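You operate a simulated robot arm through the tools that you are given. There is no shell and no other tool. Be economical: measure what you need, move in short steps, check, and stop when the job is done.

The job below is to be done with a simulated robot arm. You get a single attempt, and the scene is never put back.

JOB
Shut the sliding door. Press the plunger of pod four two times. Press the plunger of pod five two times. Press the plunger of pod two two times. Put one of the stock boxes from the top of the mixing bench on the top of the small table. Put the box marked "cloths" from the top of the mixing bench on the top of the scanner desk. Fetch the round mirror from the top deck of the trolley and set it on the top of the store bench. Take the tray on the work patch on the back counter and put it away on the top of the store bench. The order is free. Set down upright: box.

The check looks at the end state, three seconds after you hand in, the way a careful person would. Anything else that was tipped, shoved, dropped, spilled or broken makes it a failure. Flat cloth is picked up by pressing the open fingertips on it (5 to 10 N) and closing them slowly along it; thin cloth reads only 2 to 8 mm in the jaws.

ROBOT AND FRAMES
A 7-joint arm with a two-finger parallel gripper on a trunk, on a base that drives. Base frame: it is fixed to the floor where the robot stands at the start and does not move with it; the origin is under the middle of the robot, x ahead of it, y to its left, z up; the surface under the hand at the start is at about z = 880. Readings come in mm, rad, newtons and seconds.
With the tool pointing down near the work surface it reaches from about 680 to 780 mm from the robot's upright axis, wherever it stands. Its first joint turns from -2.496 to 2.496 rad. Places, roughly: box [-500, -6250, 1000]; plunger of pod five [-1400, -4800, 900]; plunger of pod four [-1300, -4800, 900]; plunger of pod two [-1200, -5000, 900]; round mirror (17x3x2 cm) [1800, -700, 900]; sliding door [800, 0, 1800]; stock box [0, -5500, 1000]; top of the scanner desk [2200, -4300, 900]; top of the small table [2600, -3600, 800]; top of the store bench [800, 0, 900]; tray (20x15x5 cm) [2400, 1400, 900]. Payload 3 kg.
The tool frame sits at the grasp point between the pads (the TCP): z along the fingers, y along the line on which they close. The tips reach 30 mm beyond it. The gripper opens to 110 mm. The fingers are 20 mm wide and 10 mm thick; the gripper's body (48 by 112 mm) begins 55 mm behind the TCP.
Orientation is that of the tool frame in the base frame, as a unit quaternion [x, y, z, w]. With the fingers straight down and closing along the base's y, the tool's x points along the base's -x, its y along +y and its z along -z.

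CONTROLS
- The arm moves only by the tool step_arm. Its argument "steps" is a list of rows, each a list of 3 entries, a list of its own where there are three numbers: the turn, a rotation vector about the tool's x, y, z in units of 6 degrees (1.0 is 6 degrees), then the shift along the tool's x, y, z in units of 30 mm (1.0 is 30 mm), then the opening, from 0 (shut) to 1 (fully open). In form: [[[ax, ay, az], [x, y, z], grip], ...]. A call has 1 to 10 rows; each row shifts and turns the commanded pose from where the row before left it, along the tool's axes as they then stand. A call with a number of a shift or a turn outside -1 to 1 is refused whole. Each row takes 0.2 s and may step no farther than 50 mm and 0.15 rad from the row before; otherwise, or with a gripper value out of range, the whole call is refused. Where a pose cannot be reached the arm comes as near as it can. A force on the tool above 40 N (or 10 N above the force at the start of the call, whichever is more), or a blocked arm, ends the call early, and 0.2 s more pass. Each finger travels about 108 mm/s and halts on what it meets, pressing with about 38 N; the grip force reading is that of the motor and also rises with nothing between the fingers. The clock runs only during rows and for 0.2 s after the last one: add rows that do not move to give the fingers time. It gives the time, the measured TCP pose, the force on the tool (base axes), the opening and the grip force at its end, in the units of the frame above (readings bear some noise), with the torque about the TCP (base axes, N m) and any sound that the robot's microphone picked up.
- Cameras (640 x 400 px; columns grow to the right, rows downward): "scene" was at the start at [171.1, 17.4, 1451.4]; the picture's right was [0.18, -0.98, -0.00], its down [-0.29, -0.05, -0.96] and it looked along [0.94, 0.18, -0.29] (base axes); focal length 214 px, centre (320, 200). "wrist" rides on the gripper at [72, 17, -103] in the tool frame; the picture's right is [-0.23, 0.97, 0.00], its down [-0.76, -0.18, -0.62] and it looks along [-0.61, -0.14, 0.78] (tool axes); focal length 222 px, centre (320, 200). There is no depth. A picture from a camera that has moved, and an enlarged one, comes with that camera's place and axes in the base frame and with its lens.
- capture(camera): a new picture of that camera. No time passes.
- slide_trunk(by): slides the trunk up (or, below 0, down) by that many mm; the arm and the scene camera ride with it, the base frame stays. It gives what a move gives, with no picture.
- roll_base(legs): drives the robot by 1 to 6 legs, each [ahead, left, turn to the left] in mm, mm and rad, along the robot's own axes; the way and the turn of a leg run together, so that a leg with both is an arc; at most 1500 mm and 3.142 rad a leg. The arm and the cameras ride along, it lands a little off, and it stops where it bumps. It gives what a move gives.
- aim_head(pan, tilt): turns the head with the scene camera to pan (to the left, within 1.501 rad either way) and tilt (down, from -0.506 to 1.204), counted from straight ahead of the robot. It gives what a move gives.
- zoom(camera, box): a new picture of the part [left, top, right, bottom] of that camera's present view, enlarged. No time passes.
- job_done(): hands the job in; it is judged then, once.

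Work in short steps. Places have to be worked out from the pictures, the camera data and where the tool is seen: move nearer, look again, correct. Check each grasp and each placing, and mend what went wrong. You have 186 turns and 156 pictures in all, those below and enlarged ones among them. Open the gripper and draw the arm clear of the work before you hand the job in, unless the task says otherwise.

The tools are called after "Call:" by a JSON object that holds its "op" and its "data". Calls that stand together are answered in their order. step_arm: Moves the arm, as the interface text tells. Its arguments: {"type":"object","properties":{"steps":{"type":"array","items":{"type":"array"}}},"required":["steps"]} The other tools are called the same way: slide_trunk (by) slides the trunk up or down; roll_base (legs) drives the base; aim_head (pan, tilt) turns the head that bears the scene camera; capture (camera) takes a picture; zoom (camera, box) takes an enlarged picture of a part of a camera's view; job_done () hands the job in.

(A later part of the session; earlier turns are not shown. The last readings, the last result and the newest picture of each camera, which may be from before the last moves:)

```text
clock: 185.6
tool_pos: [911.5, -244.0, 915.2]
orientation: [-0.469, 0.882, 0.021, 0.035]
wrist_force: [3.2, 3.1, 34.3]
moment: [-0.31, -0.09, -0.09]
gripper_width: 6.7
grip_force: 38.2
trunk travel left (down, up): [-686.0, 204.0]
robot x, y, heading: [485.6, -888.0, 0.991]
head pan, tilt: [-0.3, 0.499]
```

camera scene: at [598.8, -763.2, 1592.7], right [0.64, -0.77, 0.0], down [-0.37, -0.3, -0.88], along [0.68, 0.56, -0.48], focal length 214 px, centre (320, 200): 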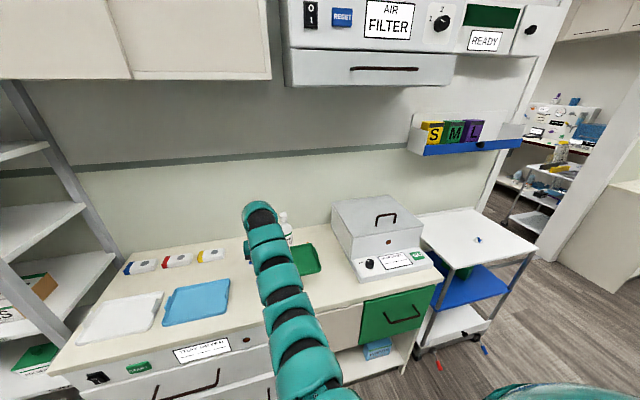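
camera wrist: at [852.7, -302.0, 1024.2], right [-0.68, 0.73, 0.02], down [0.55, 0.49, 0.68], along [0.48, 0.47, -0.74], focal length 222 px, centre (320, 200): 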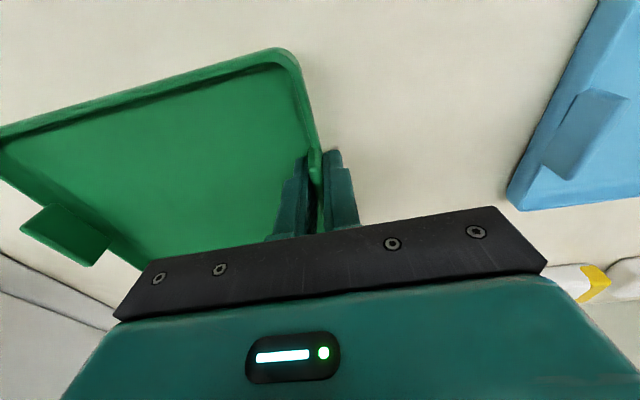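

Tray is flat on the bench. I relieve 3 mm, open moderately and lift away.

Call:
{"op": "step_arm", "data": {"steps": [[[0, 0, 0], [0, 0, -0.1], 0.1], [[0, 0, 0], [0, 0, 0], 0.25], [[0, 0, 0], [0, 0, -0.3], 0.3], [[0, 0, 0], [0, 0, -0.8], 0.3], [[0, 0, 0], [0, 0, -1], 0.3], [[0, 0, 0], [0, 0, -1], 0.3], [[0, 0, 0], [0, 0, -1], 0.3]]}}

Call:
{"op": "slide_trunk", "data": {"by": 80}}

Call:
{"op": "capture", "data": {"camera": "wrist"}}

```text
clock: 187.2
tool_pos: [905.6, -252.9, 1036.3]
orientation: [-0.47, 0.882, 0.017, 0.03]
wrist_force: [-0.1, -0.7, -0.5]
moment: [-0.01, 0.01, 0.01]
gripper_width: 33.3
grip_force: 0.0
trunk travel left (down, up): [-686.0, 204.0]
robot x, y, heading: [486.0, -886.7, 0.988]
head pan, tilt: [-0.3, 0.499]
```

```text
clock: 188.3
tool_pos: [908.0, -252.4, 1116.1]
orientation: [-0.47, 0.882, 0.019, 0.03]
wrist_force: [0.1, 0.3, -0.4]
moment: [-0.01, 0.02, -0.03]
gripper_width: 32.9
grip_force: 0.1
trunk travel left (down, up): [-766.0, 124.0]
robot x, y, heading: [483.7, -890.6, 0.992]
head pan, tilt: [-0.3, 0.499]
```

```text
94 pictures are left
camera wrist: at [848.8, -308.5, 1213.4], right [-0.68, 0.73, 0.02], down [0.55, 0.49, 0.68], along [0.48, 0.47, -0.74], focal length 222 px, centre (320, 200)
```

wrist: 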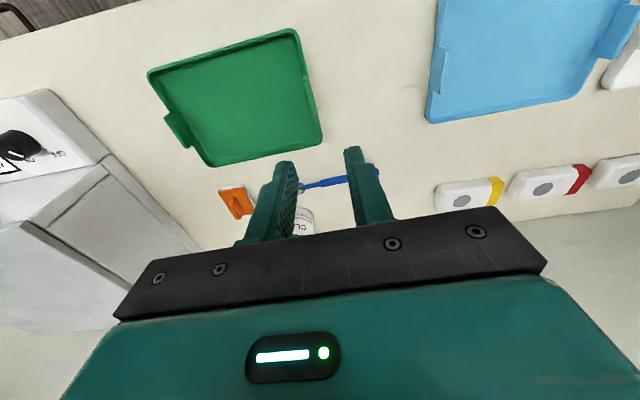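

Tray and mirror both rest on the store bench. Now to the kitchen room across the corridor (doorway u 750–2010). I back off, move right, and turn around.

Call:
{"op": "roll_base", "data": {"legs": [[-460, 0, 0], [0, -470, 0], [0, 0, -3.14]]}}

Call:
{"op": "aim_head", "data": {"pan": 0.0, "tilt": 0.2}}

Call:
{"op": "capture", "data": {"camera": "scene"}}

```text
clock: 200.9
tool_pos: [179.9, -2166.0, 1116.1]
orientation: [0.889, 0.457, -0.031, 0.017]
wrist_force: [0.6, -0.1, 0.0]
moment: [0.02, -0.03, -0.03]
gripper_width: 32.9
grip_force: 0.1
trunk travel left (down, up): [-766.0, 124.0]
robot x, y, heading: [620.2, -1542.2, -2.181]
head pan, tilt: [-0.3, 0.499]
```

```text
clock: 201.7
tool_pos: [182.1, -2166.1, 1117.4]
orientation: [0.888, 0.458, -0.031, 0.018]
wrist_force: [0.8, 0.1, -0.2]
moment: [0.01, 0.02, -0.04]
gripper_width: 32.8
grip_force: 0.2
trunk travel left (down, up): [-766.0, 124.0]
robot x, y, heading: [622.2, -1543.9, -2.183]
head pan, tilt: [0.0, 0.201]
```

```text
93 pictures are left
camera scene: at [521.0, -1683.8, 1700.3], right [-0.82, 0.57, 0.0], down [0.11, 0.16, -0.98], along [-0.56, -0.8, -0.2], focal length 214 px, centre (320, 200)
```

scene: 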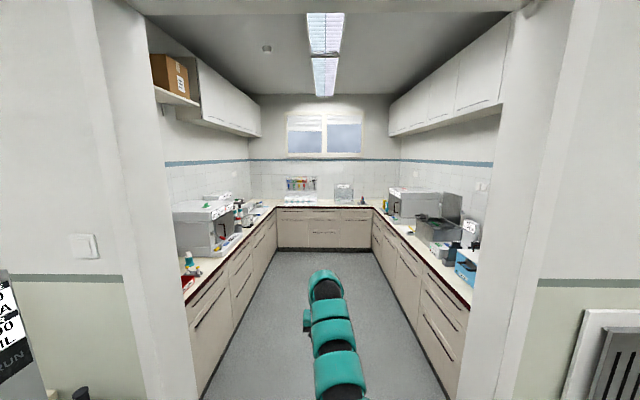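

The pods' place projects to pixel (303,205), on the back counter where white units stand. I zoom.

Call:
{"op": "zoom", "data": {"camera": "scene", "box": [240, 160, 400, 260]}}

```text
4.00 times, centred on (320, 210) of scene
camera zoom: at [521.0, -1683.8, 1700.3], right [-0.82, 0.57, 0.0], down [0.11, 0.16, -0.98], along [-0.56, -0.8, -0.2], focal length 858 px, centre (320, 160)
```

zoom: 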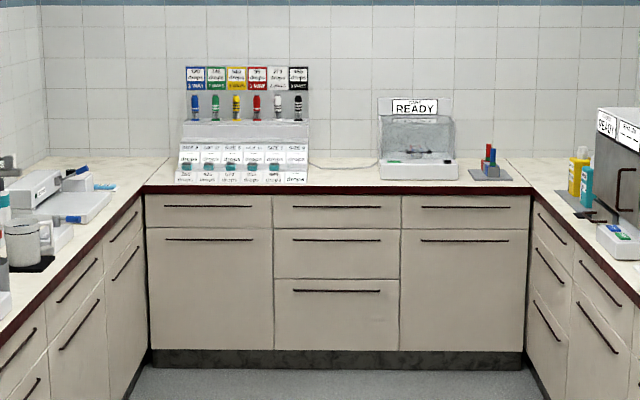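

It's a six-pod dispenser rack; from the coordinates pod one is leftmost. I drive forward into the room for a closer look.

Call:
{"op": "roll_base", "data": {"legs": [[1350, 170, 0], [1250, 170, 0]]}}

Call:
{"op": "aim_head", "data": {"pan": 0.0, "tilt": 0.45}}

Call:
{"op": "capture", "data": {"camera": "scene"}}

```text
clock: 214.4
tool_pos: [-995.2, -4498.0, 1116.0]
orientation: [0.886, 0.463, -0.031, 0.018]
wrist_force: [0.1, 0.4, -0.4]
moment: [-0.04, 0.0, -0.01]
gripper_width: 32.9
grip_force: 0.0
trunk travel left (down, up): [-766.0, 124.0]
robot x, y, heading: [-563.6, -3867.7, -2.166]
head pan, tilt: [0.0, 0.201]
```

```text
clock: 215.2
tool_pos: [-995.2, -4498.9, 1116.1]
orientation: [0.886, 0.463, -0.03, 0.018]
wrist_force: [0.6, 0.2, -1.5]
moment: [0.0, -0.03, -0.02]
gripper_width: 32.9
grip_force: 0.1
trunk travel left (down, up): [-766.0, 124.0]
robot x, y, heading: [-562.3, -3865.8, -2.171]
head pan, tilt: [0.0, 0.45]
```

```text
91 pictures are left
camera scene: at [-661.1, -4010.7, 1677.3], right [-0.83, 0.56, 0.0], down [0.24, 0.36, -0.9], along [-0.51, -0.74, -0.43], focal length 214 px, centre (320, 200)
```

scene: 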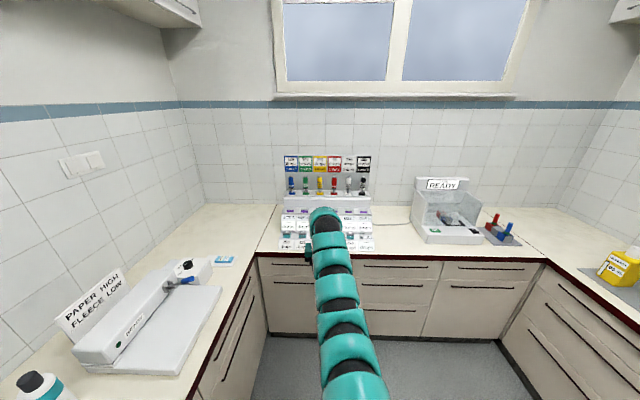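

Zoom on the rack and use the wrist camera.

Call:
{"op": "zoom", "data": {"camera": "scene", "box": [265, 145, 393, 260]}}

Call:
{"op": "capture", "data": {"camera": "wrist"}}

```text
3.48 times, centred on (329, 202) of scene
camera zoom: at [-661.1, -4010.7, 1677.3], right [-0.83, 0.56, 0.0], down [0.24, 0.36, -0.9], along [-0.51, -0.74, -0.43], focal length 746 px, centre (289, 191)
```

zoom: 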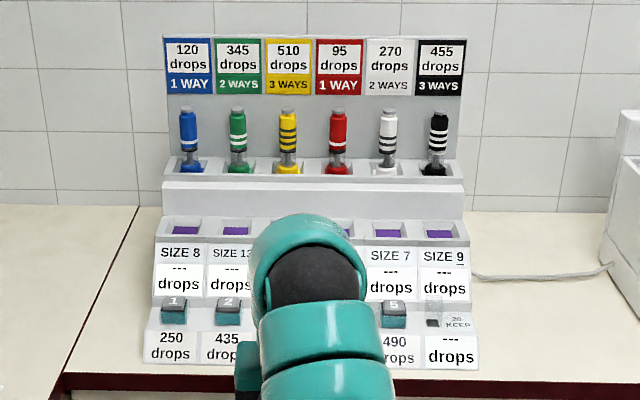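

```text
89 pictures are left
camera wrist: at [-936.7, -4441.5, 1213.5], right [0.67, -0.74, 0.02], down [-0.56, -0.48, 0.68], along [-0.49, -0.46, -0.74], focal length 222 px, centre (320, 200)
```

wrist: 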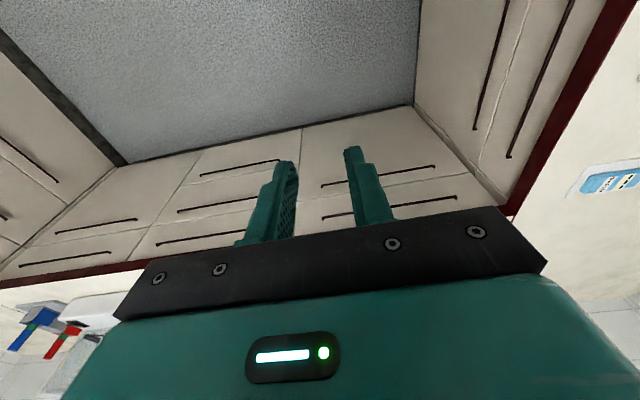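

The numbered teal caps on the front row are the plungers; five ≈(-1440,-4813) and two ≈(-1197,-4978) match the given places. I drive 440 mm nearer and look at three and four.

Call:
{"op": "roll_base", "data": {"legs": [[440, 0, 0]]}}

Call:
{"op": "capture", "data": {"camera": "wrist"}}

Call:
{"op": "aim_head", "data": {"pan": 0.0, "tilt": 0.8}}

Call:
{"op": "capture", "data": {"camera": "scene"}}

```text
clock: 217.9
tool_pos: [-1240.9, -4864.1, 1116.2]
orientation: [0.885, 0.464, -0.032, 0.019]
wrist_force: [0.0, 0.4, 0.1]
moment: [-0.01, 0.03, 0.01]
gripper_width: 33.0
grip_force: 0.0
trunk travel left (down, up): [-766.0, 124.0]
robot x, y, heading: [-810.3, -4231.9, -2.162]
head pan, tilt: [0.0, 0.45]
```

```text
88 pictures are left
camera wrist: at [-1182.7, -4806.5, 1213.1], right [0.67, -0.74, 0.02], down [-0.56, -0.49, 0.68], along [-0.49, -0.46, -0.74], focal length 222 px, centre (320, 200)
```

wrist: 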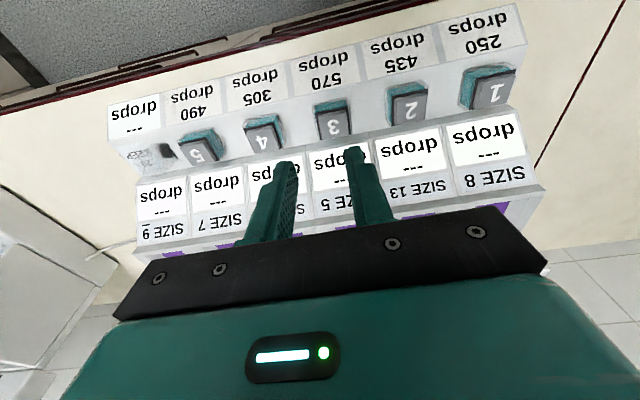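

```text
clock: 218.7
tool_pos: [-1241.4, -4863.0, 1115.9]
orientation: [0.885, 0.464, -0.031, 0.018]
wrist_force: [0.3, 0.3, 0.1]
moment: [0.0, -0.01, 0.0]
gripper_width: 33.0
grip_force: 0.1
trunk travel left (down, up): [-766.0, 124.0]
robot x, y, heading: [-807.5, -4232.9, -2.163]
head pan, tilt: [0.0, 0.799]
```

```text
87 pictures are left
camera scene: at [-901.3, -4365.4, 1646.8], right [-0.83, 0.56, 0.0], down [0.4, 0.59, -0.7], along [-0.39, -0.58, -0.72], focal length 214 px, centre (320, 200)
```

scene: 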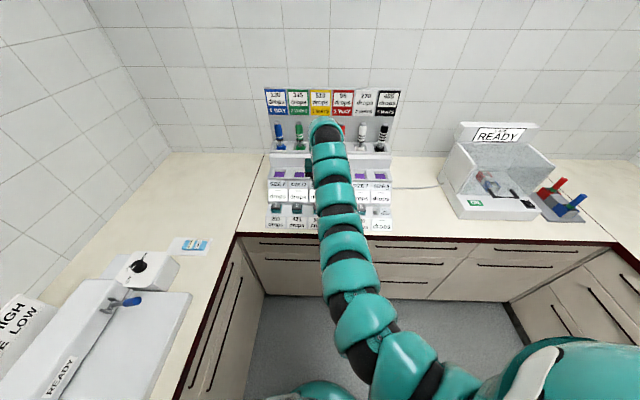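

Plungers run one to five left to right; tops at z≈945: two (-1183,-4950), four (-1322,-4841), five (-1395,-4790). I move the base slightly, close the fingers, straighten the hand and go above pod four.

Call:
{"op": "roll_base", "data": {"legs": [[32, -30, 0]]}}

Call:
{"op": "step_arm", "data": {"steps": [[[0, 0.35, 0], [0, 0, 0], 0], [[0, 0.33, 0], [0, 0, 0], 0], [[0, 0, 0], [0, -0.8, 0], 0], [[0, 0, 0], [0, -0.8, 0], 0], [[0, 0, 0], [0, 0, 0.8], 0], [[0, 0, 0], [0, 0, 0.8], 0]]}}

Call:
{"op": "capture", "data": {"camera": "wrist"}}

```text
clock: 219.6
tool_pos: [-1285.2, -4871.8, 1114.1]
orientation: [0.885, 0.464, -0.03, 0.019]
wrist_force: [-0.3, 0.1, 0.7]
moment: [-0.01, -0.06, 0.0]
gripper_width: 33.0
grip_force: 0.0
trunk travel left (down, up): [-766.0, 124.0]
robot x, y, heading: [-848.2, -4243.3, -2.166]
head pan, tilt: [0.0, 0.799]
```

```text
clock: 221.0
tool_pos: [-1323.8, -4844.5, 1067.0]
orientation: [0.886, 0.465, 0.001, 0.001]
wrist_force: [0.3, 0.6, -0.4]
moment: [-0.04, 0.02, -0.01]
gripper_width: 0.0
grip_force: 37.5
trunk travel left (down, up): [-766.0, 124.0]
robot x, y, heading: [-852.7, -4244.6, -2.168]
head pan, tilt: [0.0, 0.799]
```

```text
86 pictures are left
camera wrist: at [-1269.4, -4793.4, 1169.7], right [0.67, -0.74, 0.0], down [-0.58, -0.52, 0.62], along [-0.46, -0.42, -0.78], focal length 222 px, centre (320, 200)
```

wrist: 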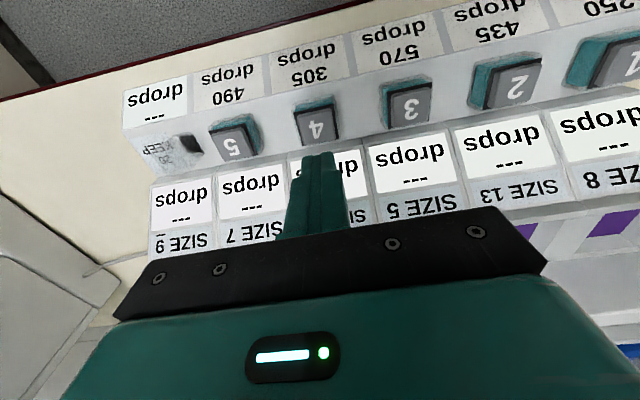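

Pod four's cap is beneath at ≈(-1331,-4847). I correct by a few mm and come down just above it.

Call:
{"op": "step_arm", "data": {"steps": [[[0, 0, 0], [-0.2, -0.15, 0.8], 0], [[0, 0, 0], [0, 0, 0.8], 0], [[0, 0, 0], [0, 0, 0.7], 0]]}}

Call:
{"op": "capture", "data": {"camera": "wrist"}}

```text
clock: 221.8
tool_pos: [-1331.2, -4848.3, 996.8]
orientation: [0.886, 0.464, 0.001, 0.001]
wrist_force: [-1.0, -0.2, 0.0]
moment: [0.05, -0.01, 0.03]
gripper_width: 0.0
grip_force: 37.2
trunk travel left (down, up): [-766.0, 124.0]
robot x, y, heading: [-852.9, -4243.0, -2.166]
head pan, tilt: [0.0, 0.799]
```

```text
85 pictures are left
camera wrist: at [-1275.9, -4797.0, 1100.0], right [0.67, -0.74, 0.0], down [-0.58, -0.52, 0.62], along [-0.46, -0.42, -0.78], focal length 222 px, centre (320, 200)
```

wrist: 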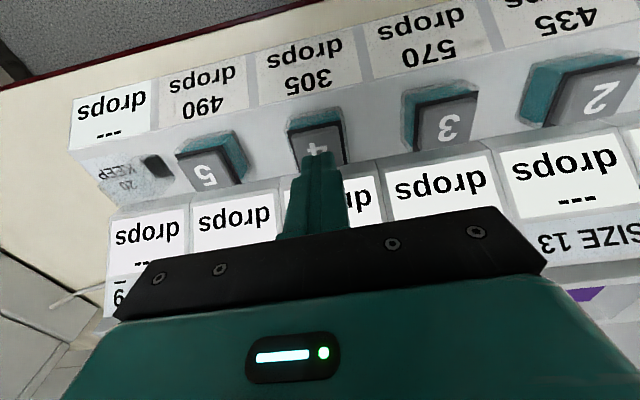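

Aligned within ~4 mm. I press down in small steps, watching force and sound.

Call:
{"op": "step_arm", "data": {"steps": [[[0, 0, 0], [0.1, 0, 0.3], 0], [[0, 0, 0], [0, 0, 0.2], 0], [[0, 0, 0], [0, 0, 0.15], 0]]}}

Call:
{"op": "step_arm", "data": {"steps": [[[0, 0, 0], [0, 0, 0.15], 0], [[0, 0, 0], [0, 0, 0.15], 0]]}}

```text
clock: 222.6
tool_pos: [-1327.8, -4844.4, 978.1]
orientation: [0.886, 0.464, 0.001, 0.002]
wrist_force: [0.0, -0.9, -0.2]
moment: [0.0, 0.02, 0.0]
gripper_width: 0.1
grip_force: 37.5
trunk travel left (down, up): [-766.0, 124.0]
robot x, y, heading: [-852.8, -4240.9, -2.168]
head pan, tilt: [0.0, 0.799]
```

```text
clock: 223.2
tool_pos: [-1329.3, -4844.0, 969.9]
orientation: [0.886, 0.463, 0.0, 0.002]
wrist_force: [-1.1, -0.4, 2.2]
moment: [-0.02, 0.02, -0.02]
gripper_width: 0.0
grip_force: 37.4
trunk travel left (down, up): [-766.0, 124.0]
robot x, y, heading: [-850.0, -4241.5, -2.167]
head pan, tilt: [0.0, 0.799]
heard: click
```

Click heard at light force. I go 2 mm more for certainty, then release fully upward and look.

Call:
{"op": "step_arm", "data": {"steps": [[[0, 0, 0], [0, 0, 0.07], 0]]}}

Call:
{"op": "step_arm", "data": {"steps": [[[0, 0, 0], [0, 0, -0.5], 0], [[0, 0, 0], [0, 0, -0.5], 0], [[0, 0, 0], [0, 0, 0], 0]]}}

Call:
{"op": "capture", "data": {"camera": "wrist"}}

```text
clock: 223.6
tool_pos: [-1328.5, -4843.5, 967.7]
orientation: [0.886, 0.464, 0.0, 0.002]
wrist_force: [-3.5, -0.9, 7.1]
moment: [-0.03, 0.12, 0.0]
gripper_width: 0.0
grip_force: 37.5
trunk travel left (down, up): [-766.0, 124.0]
robot x, y, heading: [-852.0, -4240.3, -2.166]
head pan, tilt: [0.0, 0.799]
```

```text
clock: 224.4
tool_pos: [-1328.1, -4842.5, 999.1]
orientation: [0.886, 0.464, 0.001, 0.002]
wrist_force: [-0.7, -0.5, -0.4]
moment: [-0.02, 0.0, 0.01]
gripper_width: 0.2
grip_force: 38.2
trunk travel left (down, up): [-766.0, 124.0]
robot x, y, heading: [-852.9, -4242.7, -2.167]
head pan, tilt: [0.0, 0.799]
```

```text
84 pictures are left
camera wrist: at [-1273.6, -4792.1, 1100.9], right [0.67, -0.74, 0.0], down [-0.58, -0.52, 0.62], along [-0.46, -0.42, -0.78], focal length 222 px, centre (320, 200)
```

wrist: 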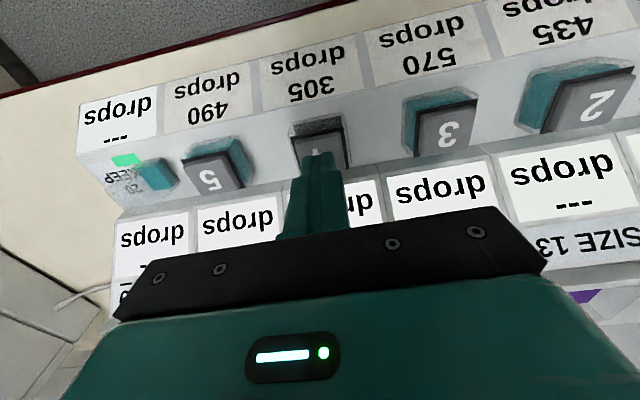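

Something changed: slot six now shows a green light and a raised cap, and cap four looks lower. I zoom.

Call:
{"op": "zoom", "data": {"camera": "wrist", "box": [70, 80, 390, 240]}}

```text
2.00 times, centred on (230, 160) of wrist
camera zoom: at [-1273.6, -4792.1, 1100.9], right [0.67, -0.74, 0.0], down [-0.58, -0.52, 0.62], along [-0.46, -0.42, -0.78], focal length 444 px, centre (500, 280)
```

zoom: 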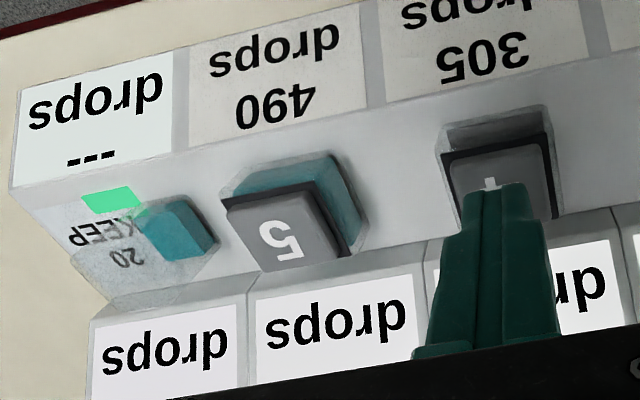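

Cap four is still down; I wait two seconds and look whether it returns by itself.

Call:
{"op": "step_arm", "data": {"steps": [[[0, 0, 0], [0, 0, -0.4], 0], [[0, 0, 0], [0, 0, 0], 0], [[0, 0, 0], [0, 0, 0], 0], [[0, 0, 0], [0, 0, 0], 0], [[0, 0, 0], [0, 0, 0], 0], [[0, 0, 0], [0, 0, 0], 0], [[0, 0, 0], [0, 0, 0], 0], [[0, 0, 0], [0, 0, 0], 0], [[0, 0, 0], [0, 0, 0], 0], [[0, 0, 0], [0, 0, 0], 0]]}}

Call:
{"op": "zoom", "data": {"camera": "wrist", "box": [70, 60, 390, 260]}}

```text
clock: 226.6
tool_pos: [-1328.5, -4844.5, 1011.8]
orientation: [0.886, 0.464, 0.001, 0.0]
wrist_force: [0.0, 0.0, -0.4]
moment: [-0.03, 0.03, 0.03]
gripper_width: 0.1
grip_force: 38.0
trunk travel left (down, up): [-766.0, 124.0]
robot x, y, heading: [-856.2, -4240.5, -2.166]
head pan, tilt: [0.0, 0.799]
```

```text
2.00 times, centred on (230, 160) of wrist
camera zoom: at [-1273.8, -4792.6, 1113.0], right [0.67, -0.74, 0.0], down [-0.58, -0.52, 0.62], along [-0.46, -0.42, -0.78], focal length 444 px, centre (500, 280)
```

zoom: 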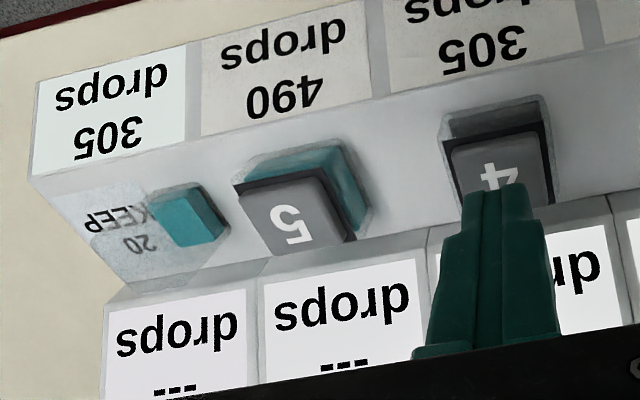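

Slot six's display now shows 305. Cap four stays low, so it may be latched or slow. I wait a little more and check again before the second press.

Call:
{"op": "step_arm", "data": {"steps": [[[0, 0, 0], [0, 0, -0.6], 0], [[0, 0, 0], [0, 0, 0], 0], [[0, 0, 0], [0, 0, 0], 0], [[0, 0, 0], [0, 0, 0], 0], [[0, 0, 0], [0, 0, 0], 0], [[0, 0, 0], [0, 0, 0], 0], [[0, 0, 0], [0, 0, 0], 0], [[0, 0, 0], [0, 0, 0], 0], [[0, 0, 0], [0, 0, 0], 0], [[0, 0, 0], [0, 0, 0], 0]]}}

Call:
{"op": "zoom", "data": {"camera": "wrist", "box": [70, 60, 390, 260]}}

```text
clock: 228.8
tool_pos: [-1327.4, -4845.4, 1027.4]
orientation: [0.886, 0.464, 0.001, 0.002]
wrist_force: [-0.6, -0.9, -0.6]
moment: [-0.03, 0.0, 0.01]
gripper_width: 0.2
grip_force: 38.2
trunk travel left (down, up): [-766.0, 124.0]
robot x, y, heading: [-852.7, -4240.2, -2.169]
head pan, tilt: [0.0, 0.799]
```

```text
2.00 times, centred on (230, 160) of wrist
camera zoom: at [-1273.6, -4793.3, 1130.4], right [0.67, -0.74, 0.0], down [-0.58, -0.52, 0.62], along [-0.46, -0.42, -0.78], focal length 444 px, centre (500, 280)
```

zoom: 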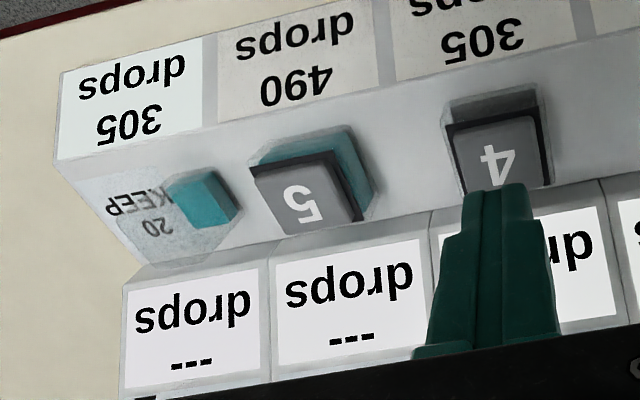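

It's latched down. I press it a second time, feeling for contact.

Call:
{"op": "step_arm", "data": {"steps": [[[0, 0, 0], [0, 0, 0.8], 0], [[0, 0, 0], [0, 0, 0.8], 0], [[0, 0, 0], [0, 0, 0.3], 0]]}}

Call:
{"op": "step_arm", "data": {"steps": [[[0, 0, 0], [0, 0, 0.12], 0], [[0, 0, 0], [0, 0, 0.12], 0]]}}

```text
clock: 229.6
tool_pos: [-1328.1, -4843.2, 973.6]
orientation: [0.885, 0.465, 0.001, 0.002]
wrist_force: [0.1, 0.3, 1.0]
moment: [0.01, 0.01, 0.01]
gripper_width: 0.1
grip_force: 38.0
trunk travel left (down, up): [-766.0, 124.0]
robot x, y, heading: [-852.5, -4242.2, -2.167]
head pan, tilt: [0.0, 0.799]
```

```text
clock: 230.2
tool_pos: [-1328.2, -4842.8, 966.6]
orientation: [0.886, 0.464, -0.001, 0.002]
wrist_force: [-1.0, 5.0, 14.3]
moment: [0.15, 0.05, 0.03]
gripper_width: 0.0
grip_force: 37.8
trunk travel left (down, up): [-766.0, 124.0]
robot x, y, heading: [-851.3, -4240.7, -2.167]
head pan, tilt: [0.0, 0.799]
heard: click
```

A second click at the same height – so it does spring back. I release and check the displays.

Call:
{"op": "step_arm", "data": {"steps": [[[0, 0, 0], [0, 0, -0.7], 0], [[0, 0, 0], [0, 0, -0.8], 0], [[0, 0, 0], [0, 0, -0.8], 0]]}}

Call:
{"op": "capture", "data": {"camera": "wrist"}}

```text
clock: 231.0
tool_pos: [-1328.3, -4846.1, 1032.1]
orientation: [0.885, 0.465, 0.0, 0.001]
wrist_force: [0.1, 0.1, 0.0]
moment: [0.01, 0.01, 0.01]
gripper_width: 0.0
grip_force: 37.9
trunk travel left (down, up): [-766.0, 124.0]
robot x, y, heading: [-853.3, -4242.6, -2.167]
head pan, tilt: [0.0, 0.799]
```

```text
80 pictures are left
camera wrist: at [-1272.9, -4795.4, 1135.4], right [0.67, -0.74, 0.0], down [-0.58, -0.52, 0.62], along [-0.46, -0.42, -0.78], focal length 222 px, centre (320, 200)
```

wrist: 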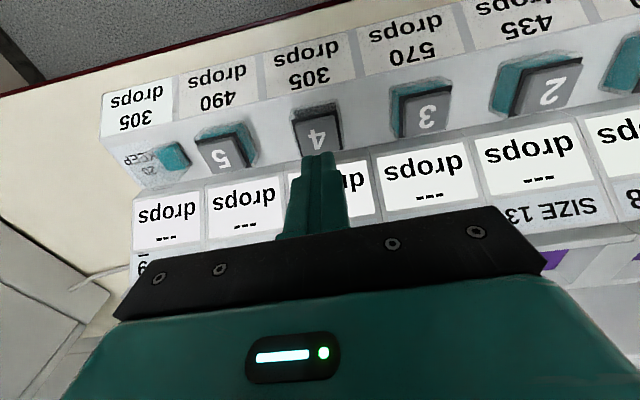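

I move the hand aside and look closely at caps three to six to understand their state.

Call:
{"op": "step_arm", "data": {"steps": [[[0, 0, 0], [0, -1, -0.5], 0], [[0, 0, 0], [0, -1, 0], 0], [[0, 0, 0], [0, -0.9, 0], 0]]}}

Call:
{"op": "zoom", "data": {"camera": "wrist", "box": [140, 40, 460, 240]}}

Call:
{"op": "zoom", "data": {"camera": "scene", "box": [255, 140, 415, 240]}}

```text
clock: 231.8
tool_pos: [-1398.9, -4795.7, 1049.0]
orientation: [0.886, 0.464, 0.001, 0.002]
wrist_force: [-0.5, 0.0, 0.3]
moment: [-0.02, -0.01, 0.01]
gripper_width: 0.0
grip_force: 37.7
trunk travel left (down, up): [-766.0, 124.0]
robot x, y, heading: [-856.4, -4240.9, -2.166]
head pan, tilt: [0.0, 0.799]
```

```text
2.00 times, centred on (300, 140) of wrist
camera zoom: at [-1344.5, -4744.6, 1151.9], right [0.67, -0.74, 0.0], down [-0.58, -0.52, 0.62], along [-0.46, -0.42, -0.78], focal length 444 px, centre (360, 320)
```

zoom: 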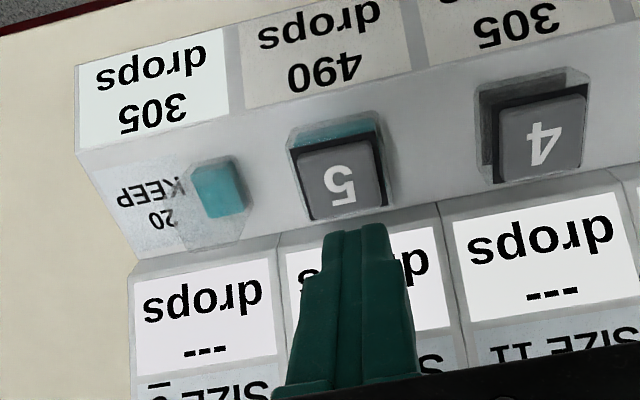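

```text
4.00 times, centred on (335, 190) of scene
camera zoom: at [-944.3, -4373.7, 1646.8], right [-0.83, 0.56, 0.0], down [0.4, 0.59, -0.7], along [-0.39, -0.58, -0.72], focal length 858 px, centre (260, 240)
```

zoom: 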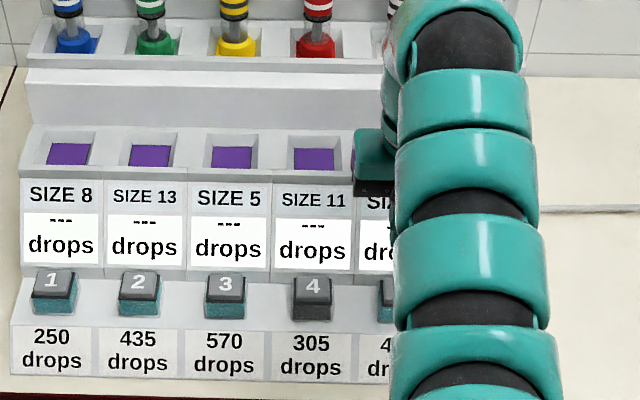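

The cap's ring just changed colour from teal to grey after the press; two clicks were heard for pod four. Now pod five at ≈(-1410,-4793): descend and press.

Call:
{"op": "step_arm", "data": {"steps": [[[0, 0, 0], [-0.1, -0.35, 0.8], 0], [[0, 0, 0], [0, 0, 0.8], 0], [[0, 0, 0], [0, 0, 0.7], 0]]}}

Call:
{"op": "step_arm", "data": {"steps": [[[0, 0, 0], [0, 0, 0.15], 0], [[0, 0, 0], [0, 0, 0.15], 0], [[0, 0, 0], [0, 0, 0.12], 0]]}}

```text
clock: 232.6
tool_pos: [-1410.9, -4790.5, 978.5]
orientation: [0.886, 0.463, 0.001, 0.002]
wrist_force: [-0.1, -0.3, 0.2]
moment: [-0.05, -0.01, 0.01]
gripper_width: 0.3
grip_force: 37.8
trunk travel left (down, up): [-766.0, 124.0]
robot x, y, heading: [-850.4, -4239.8, -2.167]
head pan, tilt: [0.0, 0.799]
```

```text
clock: 233.4
tool_pos: [-1411.0, -4791.2, 968.4]
orientation: [0.886, 0.463, -0.001, 0.002]
wrist_force: [-2.9, -1.5, 11.0]
moment: [-0.02, 0.08, 0.03]
gripper_width: 0.0
grip_force: 37.8
trunk travel left (down, up): [-766.0, 124.0]
robot x, y, heading: [-852.5, -4245.3, -2.172]
head pan, tilt: [0.0, 0.799]
heard: click
```

Click one on pod five. Release.

Call:
{"op": "step_arm", "data": {"steps": [[[0, 0, 0], [0, 0, -0.5], 0], [[0, 0, 0], [0, 0, -0.5], 0], [[0, 0, 0], [0, 0, 0], 0], [[0, 0, 0], [0, 0, 0], 0]]}}

Call:
{"op": "capture", "data": {"camera": "wrist"}}

```text
clock: 234.4
tool_pos: [-1410.2, -4791.6, 994.0]
orientation: [0.886, 0.463, 0.0, 0.001]
wrist_force: [0.6, 0.5, 0.1]
moment: [-0.02, -0.02, -0.02]
gripper_width: 0.1
grip_force: 38.1
trunk travel left (down, up): [-766.0, 124.0]
robot x, y, heading: [-852.6, -4239.5, -2.167]
head pan, tilt: [0.0, 0.799]
```

```text
77 pictures are left
camera wrist: at [-1356.3, -4740.6, 1097.8], right [0.67, -0.74, 0.0], down [-0.58, -0.52, 0.62], along [-0.46, -0.42, -0.78], focal length 222 px, centre (320, 200)
```

wrist: 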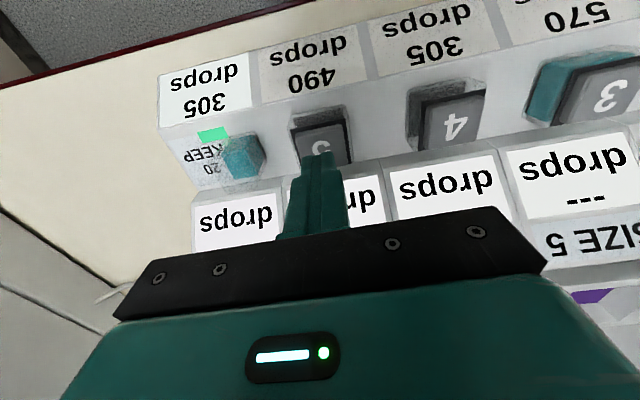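

The green light lit again after the press. I wait for the display to settle and look once more.

Call:
{"op": "step_arm", "data": {"steps": [[[0, 0, 0], [0, 0, 0], 0], [[0, 0, 0], [0, 0, 0], 0], [[0, 0, 0], [0, 0, 0], 0], [[0, 0, 0], [0, 0, 0], 0], [[0, 0, 0], [0, 0, 0], 0], [[0, 0, 0], [0, 0, 0], 0], [[0, 0, 0], [0, 0, 0], 0], [[0, 0, 0], [0, 0, 0], 0]]}}

Call:
{"op": "zoom", "data": {"camera": "wrist", "box": [120, 20, 440, 220]}}

```text
clock: 236.2
tool_pos: [-1411.2, -4792.7, 994.4]
orientation: [0.886, 0.464, 0.0, 0.001]
wrist_force: [-0.4, -0.4, 0.6]
moment: [-0.03, 0.02, 0.0]
gripper_width: 0.1
grip_force: 37.7
trunk travel left (down, up): [-766.0, 124.0]
robot x, y, heading: [-853.2, -4243.2, -2.167]
head pan, tilt: [0.0, 0.799]
```

```text
2.00 times, centred on (280, 120) of wrist
camera zoom: at [-1356.3, -4740.7, 1097.8], right [0.67, -0.74, 0.0], down [-0.58, -0.52, 0.62], along [-0.46, -0.42, -0.78], focal length 444 px, centre (400, 360)
```

zoom: 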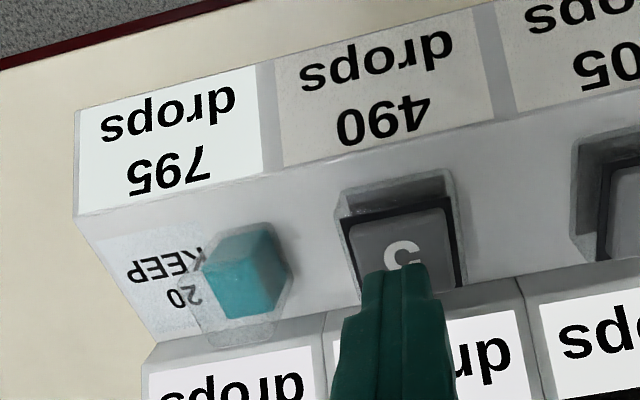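

The total shows 795 = 305+490: each press dispensed once, and used caps go grey. I'll press pod two meanwhile and watch whether four's ring recovers.

Call:
{"op": "step_arm", "data": {"steps": [[[0, 0, 0], [0, 0, -0.9], 0], [[0, 0, 0], [0, 0.9, -0.7], 0], [[0, 0, 0], [0, 1, 0], 0], [[0, 0, 0], [0, 1, 0], 0], [[0, 0, 0], [0, 1, 0], 0], [[0, 0, 0], [0, 1, 0], 0], [[0, 0, 0], [0, 1, 0], 0], [[0, 0, 0], [0, 1, 0], 0], [[0, 0, 0], [0, 1, 0], 0], [[0, 0, 0], [0, 1, 0], 0]]}}

Call:
{"op": "capture", "data": {"camera": "wrist"}}

```text
clock: 238.4
tool_pos: [-1209.6, -4914.4, 1045.2]
orientation: [0.886, 0.464, 0.0, 0.0]
wrist_force: [0.9, -0.7, 0.6]
moment: [-0.03, 0.03, 0.04]
gripper_width: 0.3
grip_force: 37.5
out of reach, approached as far as the arm can: row 9, 10
trunk travel left (down, up): [-766.0, 124.0]
robot x, y, heading: [-855.6, -4242.9, -2.165]
head pan, tilt: [0.0, 0.799]
```

```text
75 pictures are left
camera wrist: at [-1154.8, -4863.6, 1147.5], right [0.67, -0.74, 0.0], down [-0.58, -0.52, 0.62], along [-0.46, -0.42, -0.78], focal length 222 px, centre (320, 200)
```

wrist: 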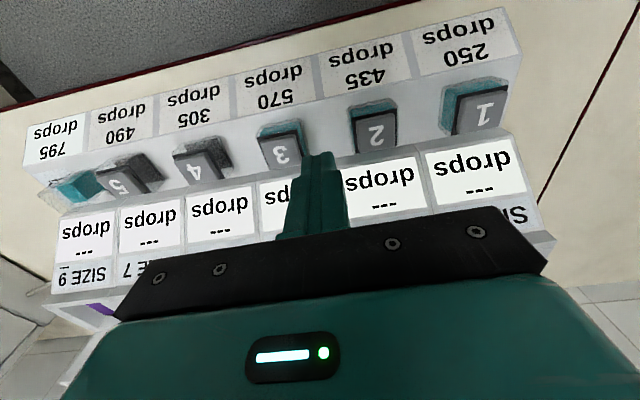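

Pod two's cap is at ≈(-1177,-4954). The arm is at its limit so I shift the base 50 left, 14 forward.

Call:
{"op": "roll_base", "data": {"legs": [[14, 50, 0]]}}

Call:
{"op": "capture", "data": {"camera": "wrist"}}

```text
clock: 239.3
tool_pos: [-1175.8, -4955.3, 1044.1]
orientation: [0.886, 0.464, 0.001, 0.001]
wrist_force: [0.9, -1.1, 0.2]
moment: [0.0, 0.01, -0.02]
gripper_width: 0.0
grip_force: 37.8
trunk travel left (down, up): [-766.0, 124.0]
robot x, y, heading: [-816.3, -4281.7, -2.165]
head pan, tilt: [0.0, 0.799]
```

```text
74 pictures are left
camera wrist: at [-1119.8, -4904.7, 1147.1], right [0.67, -0.74, 0.0], down [-0.58, -0.52, 0.62], along [-0.46, -0.42, -0.78], focal length 222 px, centre (320, 200)
```

wrist: 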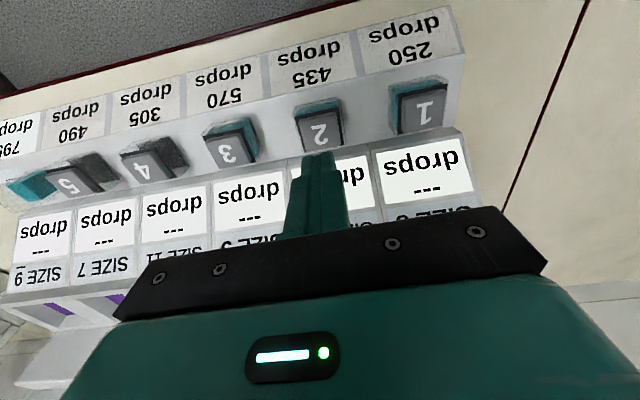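

Exactly above pod two. Descend and press.

Call:
{"op": "step_arm", "data": {"steps": [[[0, 0, 0], [0, 0, 0.8], 0], [[0, 0, 0], [0, 0, 0.8], 0], [[0, 0, 0], [0, 0, 0.6], 0]]}}

Call:
{"op": "step_arm", "data": {"steps": [[[0, 0, 0], [0, 0, 0.15], 0], [[0, 0, 0], [0, 0, 0.15], 0], [[0, 0, 0], [0, 0, 0.12], 0]]}}

```text
clock: 240.1
tool_pos: [-1172.1, -4949.1, 980.1]
orientation: [0.886, 0.464, 0.0, 0.003]
wrist_force: [0.8, 0.2, 0.6]
moment: [0.02, -0.02, 0.02]
gripper_width: 0.0
grip_force: 37.9
out of reach, approached as far as the arm can: row 2
trunk travel left (down, up): [-766.0, 124.0]
robot x, y, heading: [-815.8, -4280.7, -2.17]
head pan, tilt: [0.0, 0.799]
```

```text
clock: 240.9
tool_pos: [-1173.9, -4945.2, 968.9]
orientation: [0.886, 0.464, -0.001, 0.002]
wrist_force: [1.4, -1.6, 5.2]
moment: [-0.07, -0.05, 0.03]
gripper_width: 0.1
grip_force: 37.4
out of reach, approached as far as the arm can: row 1
trunk travel left (down, up): [-766.0, 124.0]
robot x, y, heading: [-819.0, -4282.1, -2.165]
head pan, tilt: [0.0, 0.799]
heard: click
```

Click one on pod two. Release and wait for the display.

Call:
{"op": "step_arm", "data": {"steps": [[[0, 0, 0], [0, 0, -0.5], 0], [[0, 0, 0], [0, 0, -0.5], 0], [[0, 0, 0], [0, 0, 0], 0], [[0, 0, 0], [0, 0, 0], 0], [[0, 0, 0], [0, 0, 0], 0], [[0, 0, 0], [0, 0, 0], 0], [[0, 0, 0], [0, 0, 0], 0], [[0, 0, 0], [0, 0, 0], 0], [[0, 0, 0], [0, 0, 0], 0], [[0, 0, 0], [0, 0, 0], 0]]}}

Call:
{"op": "step_arm", "data": {"steps": [[[0, 0, 0], [0, 0, 0], 0], [[0, 0, 0], [0, 0, 0], 0], [[0, 0, 0], [0, 0, 0], 0], [[0, 0, 0], [0, 0, 0], 0], [[0, 0, 0], [0, 0, 0], 0]]}}

Call:
{"op": "capture", "data": {"camera": "wrist"}}

```text
clock: 243.1
tool_pos: [-1173.7, -4945.9, 997.9]
orientation: [0.886, 0.464, 0.001, 0.001]
wrist_force: [0.4, 0.4, 0.4]
moment: [-0.02, 0.03, 0.03]
gripper_width: 0.1
grip_force: 37.6
trunk travel left (down, up): [-766.0, 124.0]
robot x, y, heading: [-817.4, -4284.2, -2.168]
head pan, tilt: [0.0, 0.799]
```

```text
clock: 244.3
tool_pos: [-1174.0, -4946.3, 997.9]
orientation: [0.886, 0.464, 0.0, 0.001]
wrist_force: [0.0, -0.3, -0.1]
moment: [0.0, 0.05, 0.02]
gripper_width: 0.1
grip_force: 37.6
trunk travel left (down, up): [-766.0, 124.0]
robot x, y, heading: [-818.0, -4283.4, -2.166]
head pan, tilt: [0.0, 0.799]
```

```text
73 pictures are left
camera wrist: at [-1119.4, -4895.1, 1100.4], right [0.67, -0.74, 0.0], down [-0.58, -0.52, 0.62], along [-0.46, -0.42, -0.78], focal length 222 px, centre (320, 200)
```

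wrist: 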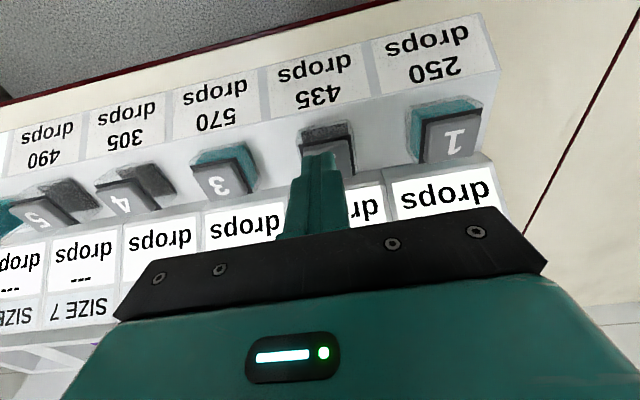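

The teal was pod liquid that went into slot six after one press; the second press just clicks. I press pod two the second time.

Call:
{"op": "step_arm", "data": {"steps": [[[0, 0, 0], [0, 0, 0.5], 0], [[0, 0, 0], [0, 0, 0.2], 0], [[0, 0, 0], [0, 0, 0.15], 0], [[0, 0, 0], [0, 0, 0.12], 0], [[0, 0, 0], [0, 0, 0.08], 0]]}}

Call:
{"op": "step_arm", "data": {"steps": [[[0, 0, 0], [0, 0, -0.5], 0], [[0, 0, 0], [0, 0, -0.8], 0], [[0, 0, 0], [0, 0, -1], 0]]}}

Call:
{"op": "capture", "data": {"camera": "wrist"}}

```text
clock: 245.5
tool_pos: [-1174.3, -4945.7, 967.5]
orientation: [0.886, 0.464, -0.001, 0.002]
wrist_force: [-2.5, -0.4, 8.4]
moment: [-0.06, 0.09, -0.01]
gripper_width: 0.0
grip_force: 38.3
trunk travel left (down, up): [-766.0, 124.0]
robot x, y, heading: [-817.6, -4281.4, -2.16]
head pan, tilt: [0.0, 0.799]
heard: click
```

```text
clock: 246.3
tool_pos: [-1174.6, -4944.9, 1034.3]
orientation: [0.886, 0.464, 0.0, 0.003]
wrist_force: [-0.2, -0.8, -0.4]
moment: [0.02, 0.0, 0.01]
gripper_width: 0.0
grip_force: 37.6
trunk travel left (down, up): [-766.0, 124.0]
robot x, y, heading: [-816.9, -4281.3, -2.169]
head pan, tilt: [0.0, 0.799]
```

```text
72 pictures are left
camera wrist: at [-1119.9, -4894.9, 1138.1], right [0.67, -0.74, 0.0], down [-0.58, -0.52, 0.62], along [-0.46, -0.42, -0.78], focal length 222 px, centre (320, 200)
```

wrist: 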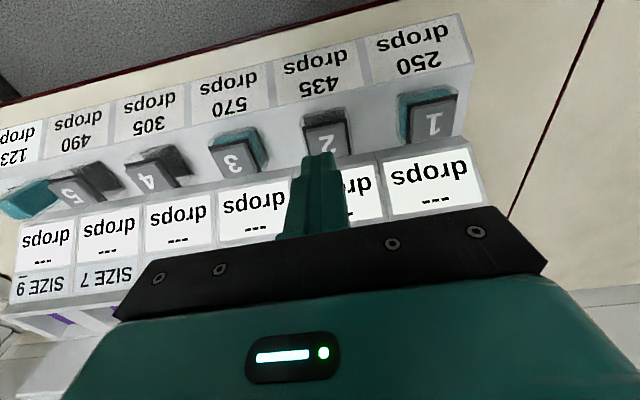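

Total shows 1230; pod two done. Back to pod five: base 120 right, then arm 160 right.

Call:
{"op": "roll_base", "data": {"legs": [[0, -120, 0]]}}

Call:
{"op": "step_arm", "data": {"steps": [[[0, 0, 0], [0, -0.9, -0.3], 0], [[0, 0, 0], [0, -0.9, 0], 0], [[0, 0, 0], [0, -0.9, 0], 0], [[0, 0, 0], [0, -0.9, 0], 0], [[0, 0, 0], [0, -0.9, 0], 0], [[0, 0, 0], [0, -0.9, 0], 0]]}}

Call:
{"op": "capture", "data": {"camera": "wrist"}}

```text
clock: 247.6
tool_pos: [-1277.3, -4876.0, 1034.6]
orientation: [0.886, 0.464, 0.002, 0.001]
wrist_force: [-1.0, -0.5, 0.1]
moment: [-0.03, -0.04, -0.02]
gripper_width: 0.2
grip_force: 37.8
trunk travel left (down, up): [-766.0, 124.0]
robot x, y, heading: [-914.3, -4210.8, -2.163]
head pan, tilt: [0.0, 0.799]
```

```text
clock: 249.0
tool_pos: [-1409.3, -4785.1, 1044.0]
orientation: [0.885, 0.465, 0.001, 0.002]
wrist_force: [0.4, -0.3, 0.2]
moment: [0.01, 0.01, -0.03]
gripper_width: 0.0
grip_force: 37.6
trunk travel left (down, up): [-766.0, 124.0]
robot x, y, heading: [-918.5, -4212.3, -2.163]
head pan, tilt: [0.0, 0.799]
```

```text
71 pictures are left
camera wrist: at [-1354.5, -4734.3, 1147.3], right [0.67, -0.74, 0.0], down [-0.58, -0.52, 0.62], along [-0.46, -0.42, -0.78], focal length 222 px, centre (320, 200)
```

wrist: 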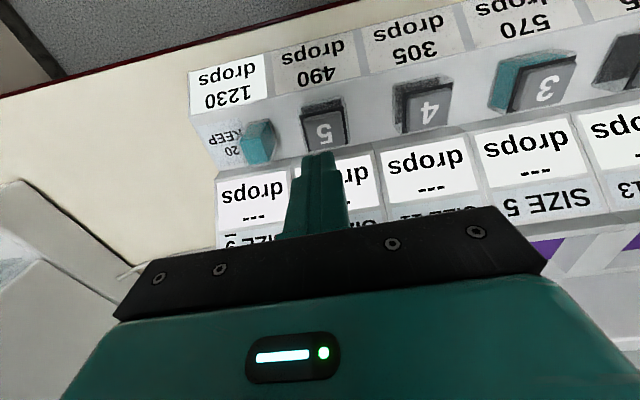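

Above pod five; descend and press the second time.

Call:
{"op": "step_arm", "data": {"steps": [[[0, 0, 0], [-0.2, 0.05, 0.8], 0], [[0, 0, 0], [0, 0, 0.8], 0], [[0, 0, 0], [0, 0, 0.6], 0]]}}

Call:
{"op": "step_arm", "data": {"steps": [[[0, 0, 0], [0, 0, 0.15], 0], [[0, 0, 0], [0, 0, 0.15], 0], [[0, 0, 0], [0, 0, 0.12], 0]]}}

```text
clock: 249.8
tool_pos: [-1412.3, -4791.3, 976.6]
orientation: [0.885, 0.465, 0.001, 0.001]
wrist_force: [0.6, 0.0, 0.0]
moment: [0.03, -0.01, -0.02]
gripper_width: 0.0
grip_force: 37.6
trunk travel left (down, up): [-766.0, 124.0]
robot x, y, heading: [-921.0, -4212.0, -2.164]
head pan, tilt: [0.0, 0.799]
```

```text
clock: 250.6
tool_pos: [-1411.5, -4790.2, 966.9]
orientation: [0.886, 0.465, -0.001, 0.003]
wrist_force: [-2.0, 0.8, 12.9]
moment: [-0.01, 0.02, -0.07]
gripper_width: 0.1
grip_force: 38.0
trunk travel left (down, up): [-766.0, 124.0]
robot x, y, heading: [-921.8, -4211.1, -2.163]
head pan, tilt: [0.0, 0.799]
heard: click
```

All pods pressed twice. I lift, raise the trunk slightly and back out of the kitchen to the corridor, then turn along it.

Call:
{"op": "step_arm", "data": {"steps": [[[0, 0, 0], [0, 0, -0.6], 0], [[0, 0, 0], [0, 0, -1], 0], [[0, 0, 0], [0, 0.5, -1], 0], [[0, 0, 0], [0, 1, -1], 0], [[0, 0, 0], [0, 1, -1], 0.3]]}}

Call:
{"op": "roll_base", "data": {"legs": [[-1500, -220, 0], [-1500, -80, 0], [-500, 0, 0], [0, 0, 1.571]]}}

Call:
{"op": "aim_head", "data": {"pan": -0.3, "tilt": 0.15}}

Call:
{"op": "capture", "data": {"camera": "scene"}}

```text
clock: 251.8
tool_pos: [-1351.1, -4837.0, 1106.1]
orientation: [0.885, 0.465, 0.0, 0.002]
wrist_force: [0.4, 1.0, -0.1]
moment: [-0.02, 0.02, -0.02]
gripper_width: 33.3
grip_force: 0.1
trunk travel left (down, up): [-766.0, 124.0]
robot x, y, heading: [-917.7, -4215.5, -2.163]
head pan, tilt: [0.0, 0.799]
```

```text
refused: leg 1 is longer than a leg can be; nothing moved
```

```text
clock: 252.8
tool_pos: [-1350.2, -4835.9, 1105.8]
orientation: [0.886, 0.464, 0.001, 0.002]
wrist_force: [0.4, -0.2, 0.3]
moment: [-0.02, -0.01, -0.02]
gripper_width: 33.1
grip_force: 0.1
trunk travel left (down, up): [-766.0, 124.0]
robot x, y, heading: [-919.4, -4215.9, -2.163]
head pan, tilt: [-0.3, 0.15]
```

```text
70 pictures are left
camera scene: at [-1038.4, -4337.2, 1705.0], right [-0.63, 0.78, 0.0], down [0.12, 0.09, -0.99], along [-0.77, -0.62, -0.15], focal length 214 px, centre (320, 200)
```

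scene: 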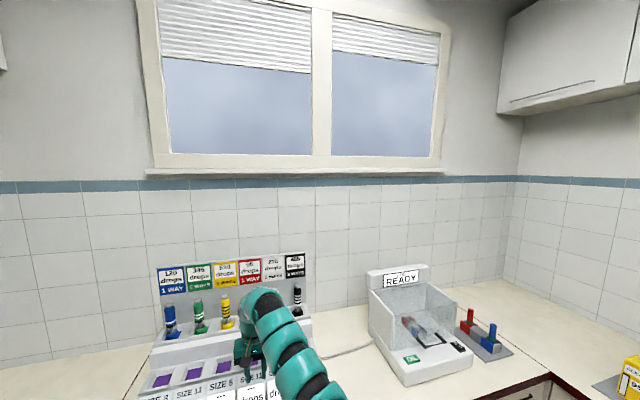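

The leg was just too long; I repeat with shorter ones.

Call:
{"op": "roll_base", "data": {"legs": [[-1300, -200, 0], [-1300, -100, 0], [-900, 0, 0], [0, 0, 1.571]]}}

Call:
{"op": "capture", "data": {"camera": "scene"}}

```text
clock: 273.6
tool_pos: [1392.2, -1580.0, 1105.0]
orientation: [0.292, 0.956, 0.002, 0.0]
wrist_force: [1.3, -1.1, -0.2]
moment: [-0.01, 0.02, -0.02]
gripper_width: 33.1
grip_force: 0.0
trunk travel left (down, up): [-766.0, 124.0]
robot x, y, heading: [763.1, -1157.1, -0.581]
head pan, tilt: [-0.3, 0.15]
```

```text
69 pictures are left
camera scene: at [888.2, -1273.5, 1705.1], right [-0.77, -0.64, 0.0], down [-0.1, 0.12, -0.99], along [0.63, -0.76, -0.15], focal length 214 px, centre (320, 200)
```

scene: 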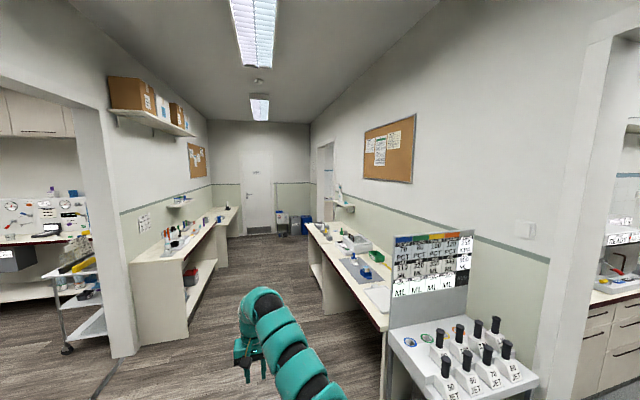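

I zoom down the corridor to identify the small table, scanner desk and doorway.

Call:
{"op": "zoom", "data": {"camera": "scene", "box": [280, 130, 440, 330]}}

```text
2.00 times, centred on (360, 230) of scene
camera zoom: at [888.2, -1273.5, 1705.1], right [-0.77, -0.64, 0.0], down [-0.1, 0.12, -0.99], along [0.63, -0.76, -0.15], focal length 429 px, centre (240, 140)
```

zoom: 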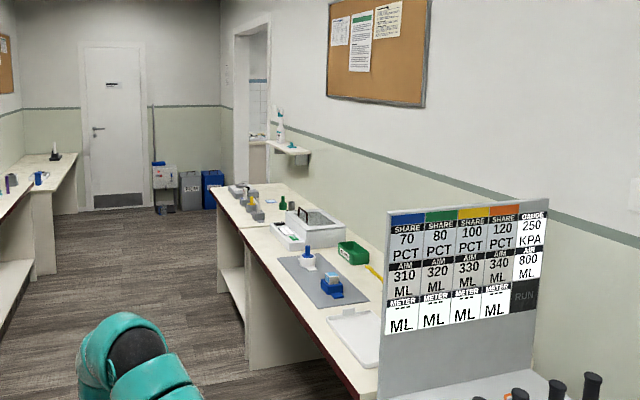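

The farther, separate bench on the right is the small table (u 3800–4560); the doorway to the next room lies beyond it. I drive along the corridor.

Call:
{"op": "roll_base", "data": {"legs": [[0, 0, -0.04], [1400, 0, 0], [1400, 0, 0], [1300, 0, 0]]}}

Call:
{"op": "aim_head", "data": {"pan": -1.2, "tilt": 0.25}}

Call:
{"op": "capture", "data": {"camera": "scene"}}

```text
clock: 293.7
tool_pos: [4789.7, -3874.3, 1105.6]
orientation: [0.289, 0.957, 0.003, 0.001]
wrist_force: [0.2, 0.1, -0.6]
moment: [-0.01, 0.0, 0.02]
gripper_width: 32.9
grip_force: 0.0
trunk travel left (down, up): [-766.0, 124.0]
robot x, y, heading: [4157.5, -3452.8, -0.577]
head pan, tilt: [-0.3, 0.15]
```

```text
clock: 294.9
tool_pos: [4789.8, -3873.3, 1104.7]
orientation: [0.29, 0.957, 0.001, 0.001]
wrist_force: [0.7, -0.8, -0.2]
moment: [-0.01, 0.0, -0.01]
gripper_width: 32.9
grip_force: 0.1
trunk travel left (down, up): [-766.0, 124.0]
robot x, y, heading: [4159.2, -3453.1, -0.577]
head pan, tilt: [-1.201, 0.25]
```

```text
67 pictures are left
camera scene: at [4206.4, -3588.0, 1695.9], right [-0.98, 0.21, 0.0], down [0.05, 0.24, -0.97], along [-0.2, -0.95, -0.25], focal length 214 px, centre (320, 200)
```

scene: 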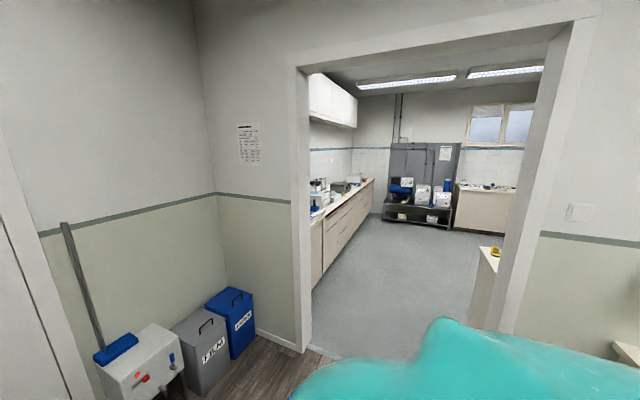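

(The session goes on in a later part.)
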